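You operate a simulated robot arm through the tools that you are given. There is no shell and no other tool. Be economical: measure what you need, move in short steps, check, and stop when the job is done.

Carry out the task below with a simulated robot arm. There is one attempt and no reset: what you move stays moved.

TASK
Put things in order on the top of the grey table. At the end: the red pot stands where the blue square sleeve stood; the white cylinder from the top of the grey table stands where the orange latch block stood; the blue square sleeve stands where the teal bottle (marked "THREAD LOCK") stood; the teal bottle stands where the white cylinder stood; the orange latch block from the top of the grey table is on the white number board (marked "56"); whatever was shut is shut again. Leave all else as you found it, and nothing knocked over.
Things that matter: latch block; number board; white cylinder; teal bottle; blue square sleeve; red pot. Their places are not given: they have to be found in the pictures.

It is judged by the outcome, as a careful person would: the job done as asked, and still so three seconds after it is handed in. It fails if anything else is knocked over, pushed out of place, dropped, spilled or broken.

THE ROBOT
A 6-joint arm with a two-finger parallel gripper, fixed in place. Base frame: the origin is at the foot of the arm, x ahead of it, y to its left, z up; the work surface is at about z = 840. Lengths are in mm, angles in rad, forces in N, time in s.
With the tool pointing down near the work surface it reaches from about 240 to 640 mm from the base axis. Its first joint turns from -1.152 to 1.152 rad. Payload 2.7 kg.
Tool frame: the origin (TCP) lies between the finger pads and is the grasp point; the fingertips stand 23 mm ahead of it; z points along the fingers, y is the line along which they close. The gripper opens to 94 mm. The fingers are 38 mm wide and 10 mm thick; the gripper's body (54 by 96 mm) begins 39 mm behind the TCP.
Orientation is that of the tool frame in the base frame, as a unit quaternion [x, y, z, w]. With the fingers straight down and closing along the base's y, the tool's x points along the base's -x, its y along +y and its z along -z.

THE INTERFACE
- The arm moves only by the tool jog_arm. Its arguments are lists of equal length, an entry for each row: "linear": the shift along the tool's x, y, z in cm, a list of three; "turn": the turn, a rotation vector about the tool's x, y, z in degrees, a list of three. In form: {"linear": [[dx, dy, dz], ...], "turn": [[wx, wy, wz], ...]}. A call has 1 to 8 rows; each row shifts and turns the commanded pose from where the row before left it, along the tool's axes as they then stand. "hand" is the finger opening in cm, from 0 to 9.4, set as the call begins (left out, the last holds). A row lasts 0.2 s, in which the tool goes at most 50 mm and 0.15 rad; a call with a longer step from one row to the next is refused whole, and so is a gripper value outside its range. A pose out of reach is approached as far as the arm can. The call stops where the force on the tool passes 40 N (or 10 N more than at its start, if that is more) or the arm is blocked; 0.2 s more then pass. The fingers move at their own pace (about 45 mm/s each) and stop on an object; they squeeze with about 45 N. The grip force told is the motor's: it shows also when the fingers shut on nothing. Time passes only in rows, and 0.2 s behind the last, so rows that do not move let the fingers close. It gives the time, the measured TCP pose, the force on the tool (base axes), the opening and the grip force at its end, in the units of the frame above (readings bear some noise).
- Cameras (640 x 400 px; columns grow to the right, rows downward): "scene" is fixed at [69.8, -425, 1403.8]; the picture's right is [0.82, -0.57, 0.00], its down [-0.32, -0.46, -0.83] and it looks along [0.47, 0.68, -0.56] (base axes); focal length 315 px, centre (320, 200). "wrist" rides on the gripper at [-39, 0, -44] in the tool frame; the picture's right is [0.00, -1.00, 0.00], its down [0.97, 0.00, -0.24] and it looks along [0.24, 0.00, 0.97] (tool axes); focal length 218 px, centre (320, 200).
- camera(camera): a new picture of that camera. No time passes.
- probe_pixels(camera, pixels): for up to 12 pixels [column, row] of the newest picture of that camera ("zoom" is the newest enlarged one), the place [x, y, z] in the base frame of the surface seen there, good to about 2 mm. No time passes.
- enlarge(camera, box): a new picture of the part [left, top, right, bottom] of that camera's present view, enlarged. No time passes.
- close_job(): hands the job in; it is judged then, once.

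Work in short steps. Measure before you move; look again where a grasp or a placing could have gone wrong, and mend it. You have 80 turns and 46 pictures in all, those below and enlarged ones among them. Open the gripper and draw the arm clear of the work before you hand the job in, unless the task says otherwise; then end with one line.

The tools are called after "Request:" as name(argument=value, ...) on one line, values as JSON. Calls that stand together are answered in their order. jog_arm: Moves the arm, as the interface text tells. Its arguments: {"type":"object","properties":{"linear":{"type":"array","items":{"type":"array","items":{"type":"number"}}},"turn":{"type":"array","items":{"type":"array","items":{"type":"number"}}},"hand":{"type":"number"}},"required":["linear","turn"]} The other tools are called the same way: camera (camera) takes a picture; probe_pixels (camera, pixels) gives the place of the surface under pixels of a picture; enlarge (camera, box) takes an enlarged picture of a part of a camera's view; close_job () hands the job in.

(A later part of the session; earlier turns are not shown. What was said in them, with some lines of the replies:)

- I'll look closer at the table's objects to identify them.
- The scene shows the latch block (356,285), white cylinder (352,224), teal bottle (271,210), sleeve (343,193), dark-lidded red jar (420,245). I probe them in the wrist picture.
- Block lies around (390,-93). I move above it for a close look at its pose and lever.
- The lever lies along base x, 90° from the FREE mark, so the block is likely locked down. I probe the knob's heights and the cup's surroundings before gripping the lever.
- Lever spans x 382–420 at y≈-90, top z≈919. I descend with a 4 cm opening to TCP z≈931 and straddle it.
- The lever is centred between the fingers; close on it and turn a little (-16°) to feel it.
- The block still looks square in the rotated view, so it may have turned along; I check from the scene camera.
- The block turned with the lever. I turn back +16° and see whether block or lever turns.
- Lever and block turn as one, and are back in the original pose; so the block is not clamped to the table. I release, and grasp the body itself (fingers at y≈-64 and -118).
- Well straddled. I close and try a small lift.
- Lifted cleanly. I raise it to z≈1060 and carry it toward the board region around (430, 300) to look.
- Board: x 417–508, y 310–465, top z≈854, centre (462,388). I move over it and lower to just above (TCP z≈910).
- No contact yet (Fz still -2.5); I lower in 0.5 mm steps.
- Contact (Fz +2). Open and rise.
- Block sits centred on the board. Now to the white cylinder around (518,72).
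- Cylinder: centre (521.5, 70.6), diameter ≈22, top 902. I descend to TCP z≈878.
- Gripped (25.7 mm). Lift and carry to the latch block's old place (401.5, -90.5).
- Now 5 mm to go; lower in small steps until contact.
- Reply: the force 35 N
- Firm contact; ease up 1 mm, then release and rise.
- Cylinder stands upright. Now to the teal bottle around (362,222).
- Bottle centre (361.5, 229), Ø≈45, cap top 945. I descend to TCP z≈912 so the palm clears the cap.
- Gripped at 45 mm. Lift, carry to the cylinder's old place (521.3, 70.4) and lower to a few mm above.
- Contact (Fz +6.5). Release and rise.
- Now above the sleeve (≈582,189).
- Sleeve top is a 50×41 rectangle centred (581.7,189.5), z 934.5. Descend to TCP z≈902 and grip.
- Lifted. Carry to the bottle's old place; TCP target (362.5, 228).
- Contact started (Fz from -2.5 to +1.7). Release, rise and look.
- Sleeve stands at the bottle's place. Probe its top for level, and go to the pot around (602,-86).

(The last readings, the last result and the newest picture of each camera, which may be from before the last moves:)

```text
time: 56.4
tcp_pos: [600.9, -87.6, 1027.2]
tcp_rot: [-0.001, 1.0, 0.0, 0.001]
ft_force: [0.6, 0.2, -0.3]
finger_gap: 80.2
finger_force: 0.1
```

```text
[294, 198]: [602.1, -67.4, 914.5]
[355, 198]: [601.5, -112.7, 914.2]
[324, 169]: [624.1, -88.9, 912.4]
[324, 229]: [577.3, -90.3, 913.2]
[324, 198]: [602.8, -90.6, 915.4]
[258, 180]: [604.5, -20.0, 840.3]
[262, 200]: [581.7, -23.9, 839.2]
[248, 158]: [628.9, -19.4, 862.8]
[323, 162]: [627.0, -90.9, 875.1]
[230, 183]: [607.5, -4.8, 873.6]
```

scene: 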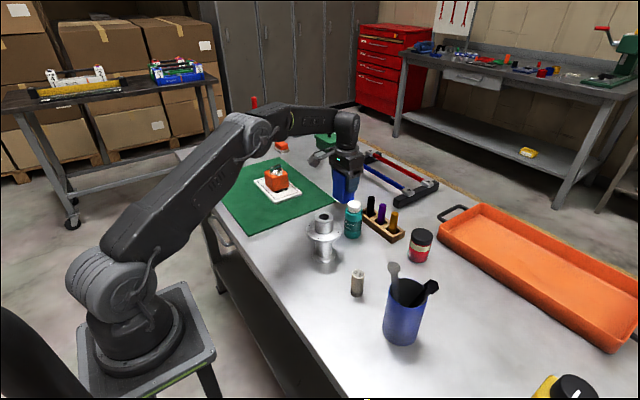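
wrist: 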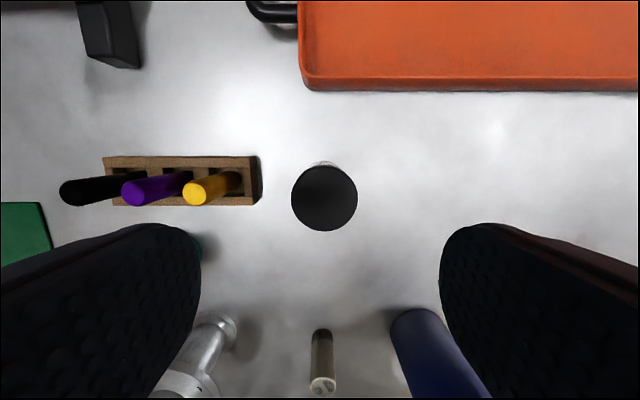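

Pot centre (601,-90.3), top z 914. Descend to TCP z≈880 and grip.

Request:
jog_arm(linear=[[0, -0.27, 4], [0, 0, 4], [0, 0, 4], [0, 0, 1.7], [0, 0, 1], [0, 0, 0]], turn=[[0, 0, 0], [0, 0, 0], [0, 0, 0], [0, 0, 0], [0, 0, 0], [0, 0, 0]])

Request:
jog_arm(linear=[[0, 0, 0], [0, 0, 0], [0, 0, 0], [0, 0, 0]], turn=[[0, 0, 0], [0, 0, 0], [0, 0, 0], [0, 0, 0]], hand=0)

Request:
jog_arm(linear=[[0, 0, -1], [0, 0, -2], [0, 0, 0]], turn=[[0, 0, 0], [0, 0, 0], [0, 0, 0]])

Request:
camera(camera="scene")

```text
time: 57.8
tcp_pos: [600.0, -88.3, 880.8]
tcp_rot: [-0.001, 1.0, 0.0, 0.0]
ft_force: [-0.1, -0.8, -0.6]
finger_gap: 80.1
finger_force: 0.1
```

```text
time: 58.8
tcp_pos: [600.0, -89.6, 881.1]
tcp_rot: [0.0, 1.0, 0.001, 0.0]
ft_force: [0.2, -0.5, -0.1]
finger_gap: 49.8
finger_force: 44.9
```

```text
time: 59.6
tcp_pos: [600.5, -89.8, 911.3]
tcp_rot: [-0.001, 1.0, 0.0, 0.001]
ft_force: [0.0, -0.5, -1.4]
finger_gap: 49.8
finger_force: 45.7
```

```text
14 pictures are left
```

scene: 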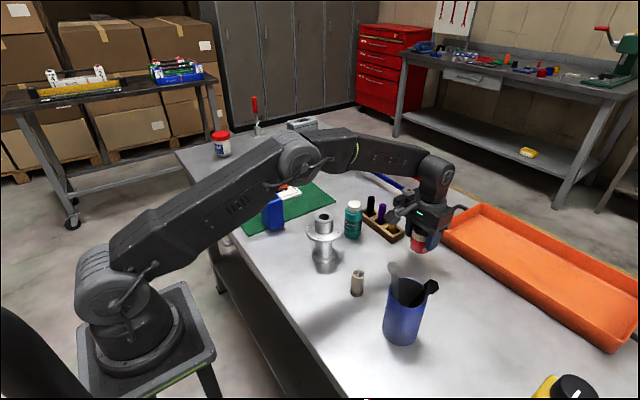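

Lifted. Carry to the sleeve's old place (581.7, 188.8).

Request:
jog_arm(linear=[[0, 0, -4.4], [0, 0, -4.4], [0, 0, -4.4], [0.31, 4.64, 0], [0.31, 4.64, 0], [0.31, 4.64, 0], [0.31, 4.64, 0], [0.31, 4.64, 0]], turn=[[0, 0, 0], [0, 0, 0], [0, 0, 0], [0, 0, 0], [0, 0, 0], [0, 0, 0], [0, 0, 0], [0, 0, 0]])

Request:
jog_arm(linear=[[0.31, 4.64, 0], [0, 0, 4.5], [0, 0, 4.5], [0, 0, 4], [0, 0, 2], [0, 0, 0]], turn=[[0, 0, 0], [0, 0, 0], [0, 0, 0], [0, 0, 0], [0, 0, 0], [0, 0, 0]])

Request:
camera(camera="wrist")

```text
time: 61.4
tcp_pos: [584.4, 142.9, 1043.7]
tcp_rot: [0.0, 1.0, 0.0, 0.001]
ft_force: [-0.4, 0.2, -2.1]
finger_gap: 49.6
finger_force: 45.1
```

```text
time: 62.8
tcp_pos: [581.6, 189.3, 892.8]
tcp_rot: [-0.001, 1.0, 0.0, 0.001]
ft_force: [0.6, 0.7, -1.3]
finger_gap: 49.7
finger_force: 44.8
```

```text
13 pictures are left
```

wrist: 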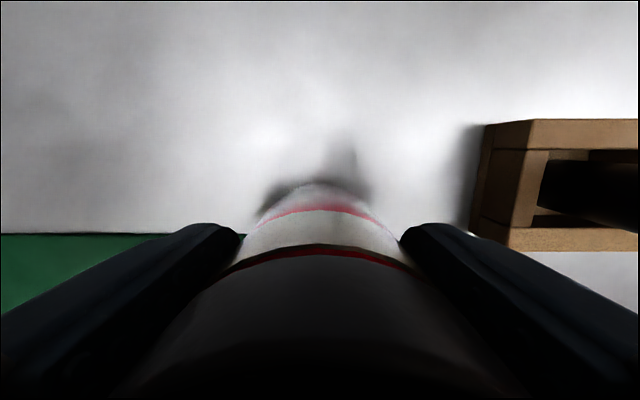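

Request:
jog_arm(linear=[[0, 0, 0.6], [0, 0, 0.4], [0, 0, 0]], turn=[[0, 0, 0], [0, 0, 0], [0, 0, 0]])

Request:
jog_arm(linear=[[0, 0, 0.07], [0, 0, 0]], turn=[[0, 0, 0], [0, 0, 0]])

```text
time: 63.6
tcp_pos: [581.1, 189.0, 883.1]
tcp_rot: [0.0, 1.0, 0.0, 0.001]
ft_force: [0.4, 0.2, -0.8]
finger_gap: 49.8
finger_force: 44.6
```

```text
time: 64.2
tcp_pos: [581.2, 189.3, 881.7]
tcp_rot: [-0.001, 1.0, 0.0, 0.0]
ft_force: [0.5, -0.1, -0.8]
finger_gap: 49.7
finger_force: 45.3
```

Request:
jog_arm(linear=[[0, 0, 0.06], [0, 0, 0.03], [0, 0, 0]], turn=[[0, 0, 0], [0, 0, 0], [0, 0, 0]])

```text
time: 65.0
tcp_pos: [580.7, 189.8, 880.4]
tcp_rot: [-0.001, 1.0, -0.001, 0.001]
ft_force: [0.7, 0.3, -1.5]
finger_gap: 49.7
finger_force: 44.8
```

Request:
jog_arm(linear=[[0, 0, 0.06], [0, 0, 0.03], [0, 0, 0]], turn=[[0, 0, 0], [0, 0, 0], [0, 0, 0]])

```text
time: 65.8
tcp_pos: [582.2, 189.2, 880.0]
tcp_rot: [-0.001, 1.0, 0.0, 0.001]
ft_force: [-3.0, 0.9, 8.3]
finger_gap: 49.6
finger_force: 45.3
```

Contact (Fz +8). Release (opening 7.5 keeps clear of the rack), rise, and draw back.

Request:
jog_arm(linear=[[0, 0, -0.02], [0, 0, 0], [0, 0, 0], [0, 0, 0], [0, 0, -3], [0, 0, -4.5], [0, 0, -4.5], [0, 0, -4.5]], turn=[[0, 0, 0], [0, 0, 0], [0, 0, 0], [0, 0, 0], [0, 0, 0], [0, 0, 0], [0, 0, 0], [0, 0, 0]], hand=7.5)

Request:
jog_arm(linear=[[2, -2, -3], [2, -2, -3], [2, -2, -3], [2, -2, -1.5], [2, -2, 0], [2, -1.5, 0], [0, 0, 0]], turn=[[0, 0, 0], [0, 0, 0], [0, 0, 0], [0, 0, 0], [0, 0, 0], [0, 0, 0], [0, 0, 0]])

Request:
camera(camera="scene")

Request:
camera(camera="wrist")

```text
time: 67.6
tcp_pos: [582.8, 189.3, 1046.7]
tcp_rot: [-0.001, 1.0, 0.0, 0.0]
ft_force: [0.3, 0.4, -0.6]
finger_gap: 75.3
finger_force: 0.1
```

```text
time: 69.2
tcp_pos: [461.8, 73.7, 1150.2]
tcp_rot: [-0.001, 1.0, -0.001, 0.001]
ft_force: [0.9, 0.0, 0.0]
finger_gap: 75.1
finger_force: 0.0
```

```text
12 pictures are left
```

scene: 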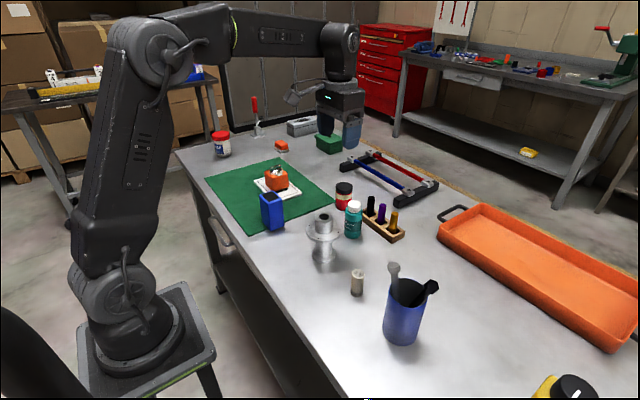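

```text
11 pictures are left
```

wrist: 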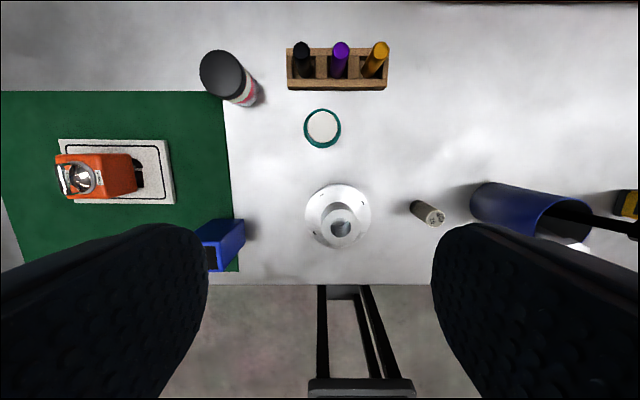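

All are in place; one close check of the result.

Request:
enlarge(camera="scene", box=[240, 150, 400, 300])

```text
2.67 times, centred on (320, 225) of scene
```

zoom: 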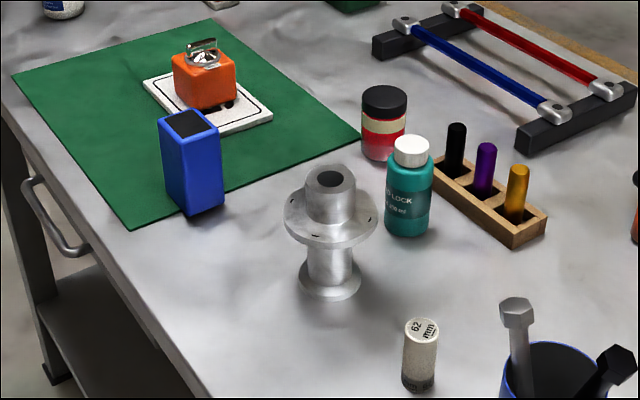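

Every item stands upright in its asked place, nothing else has moved, and the arm is clear.

Request:
close_job()

```text
The job is handed in.
```

I moved all five items to their asked places on the grey table and handed the job in; each stands upright, and nothing else looks disturbed in the last pictures. I took the dark-lidded jar with the red band to be the red pot. I found nothing that needed opening, and the latch block's lever sits as I found it.
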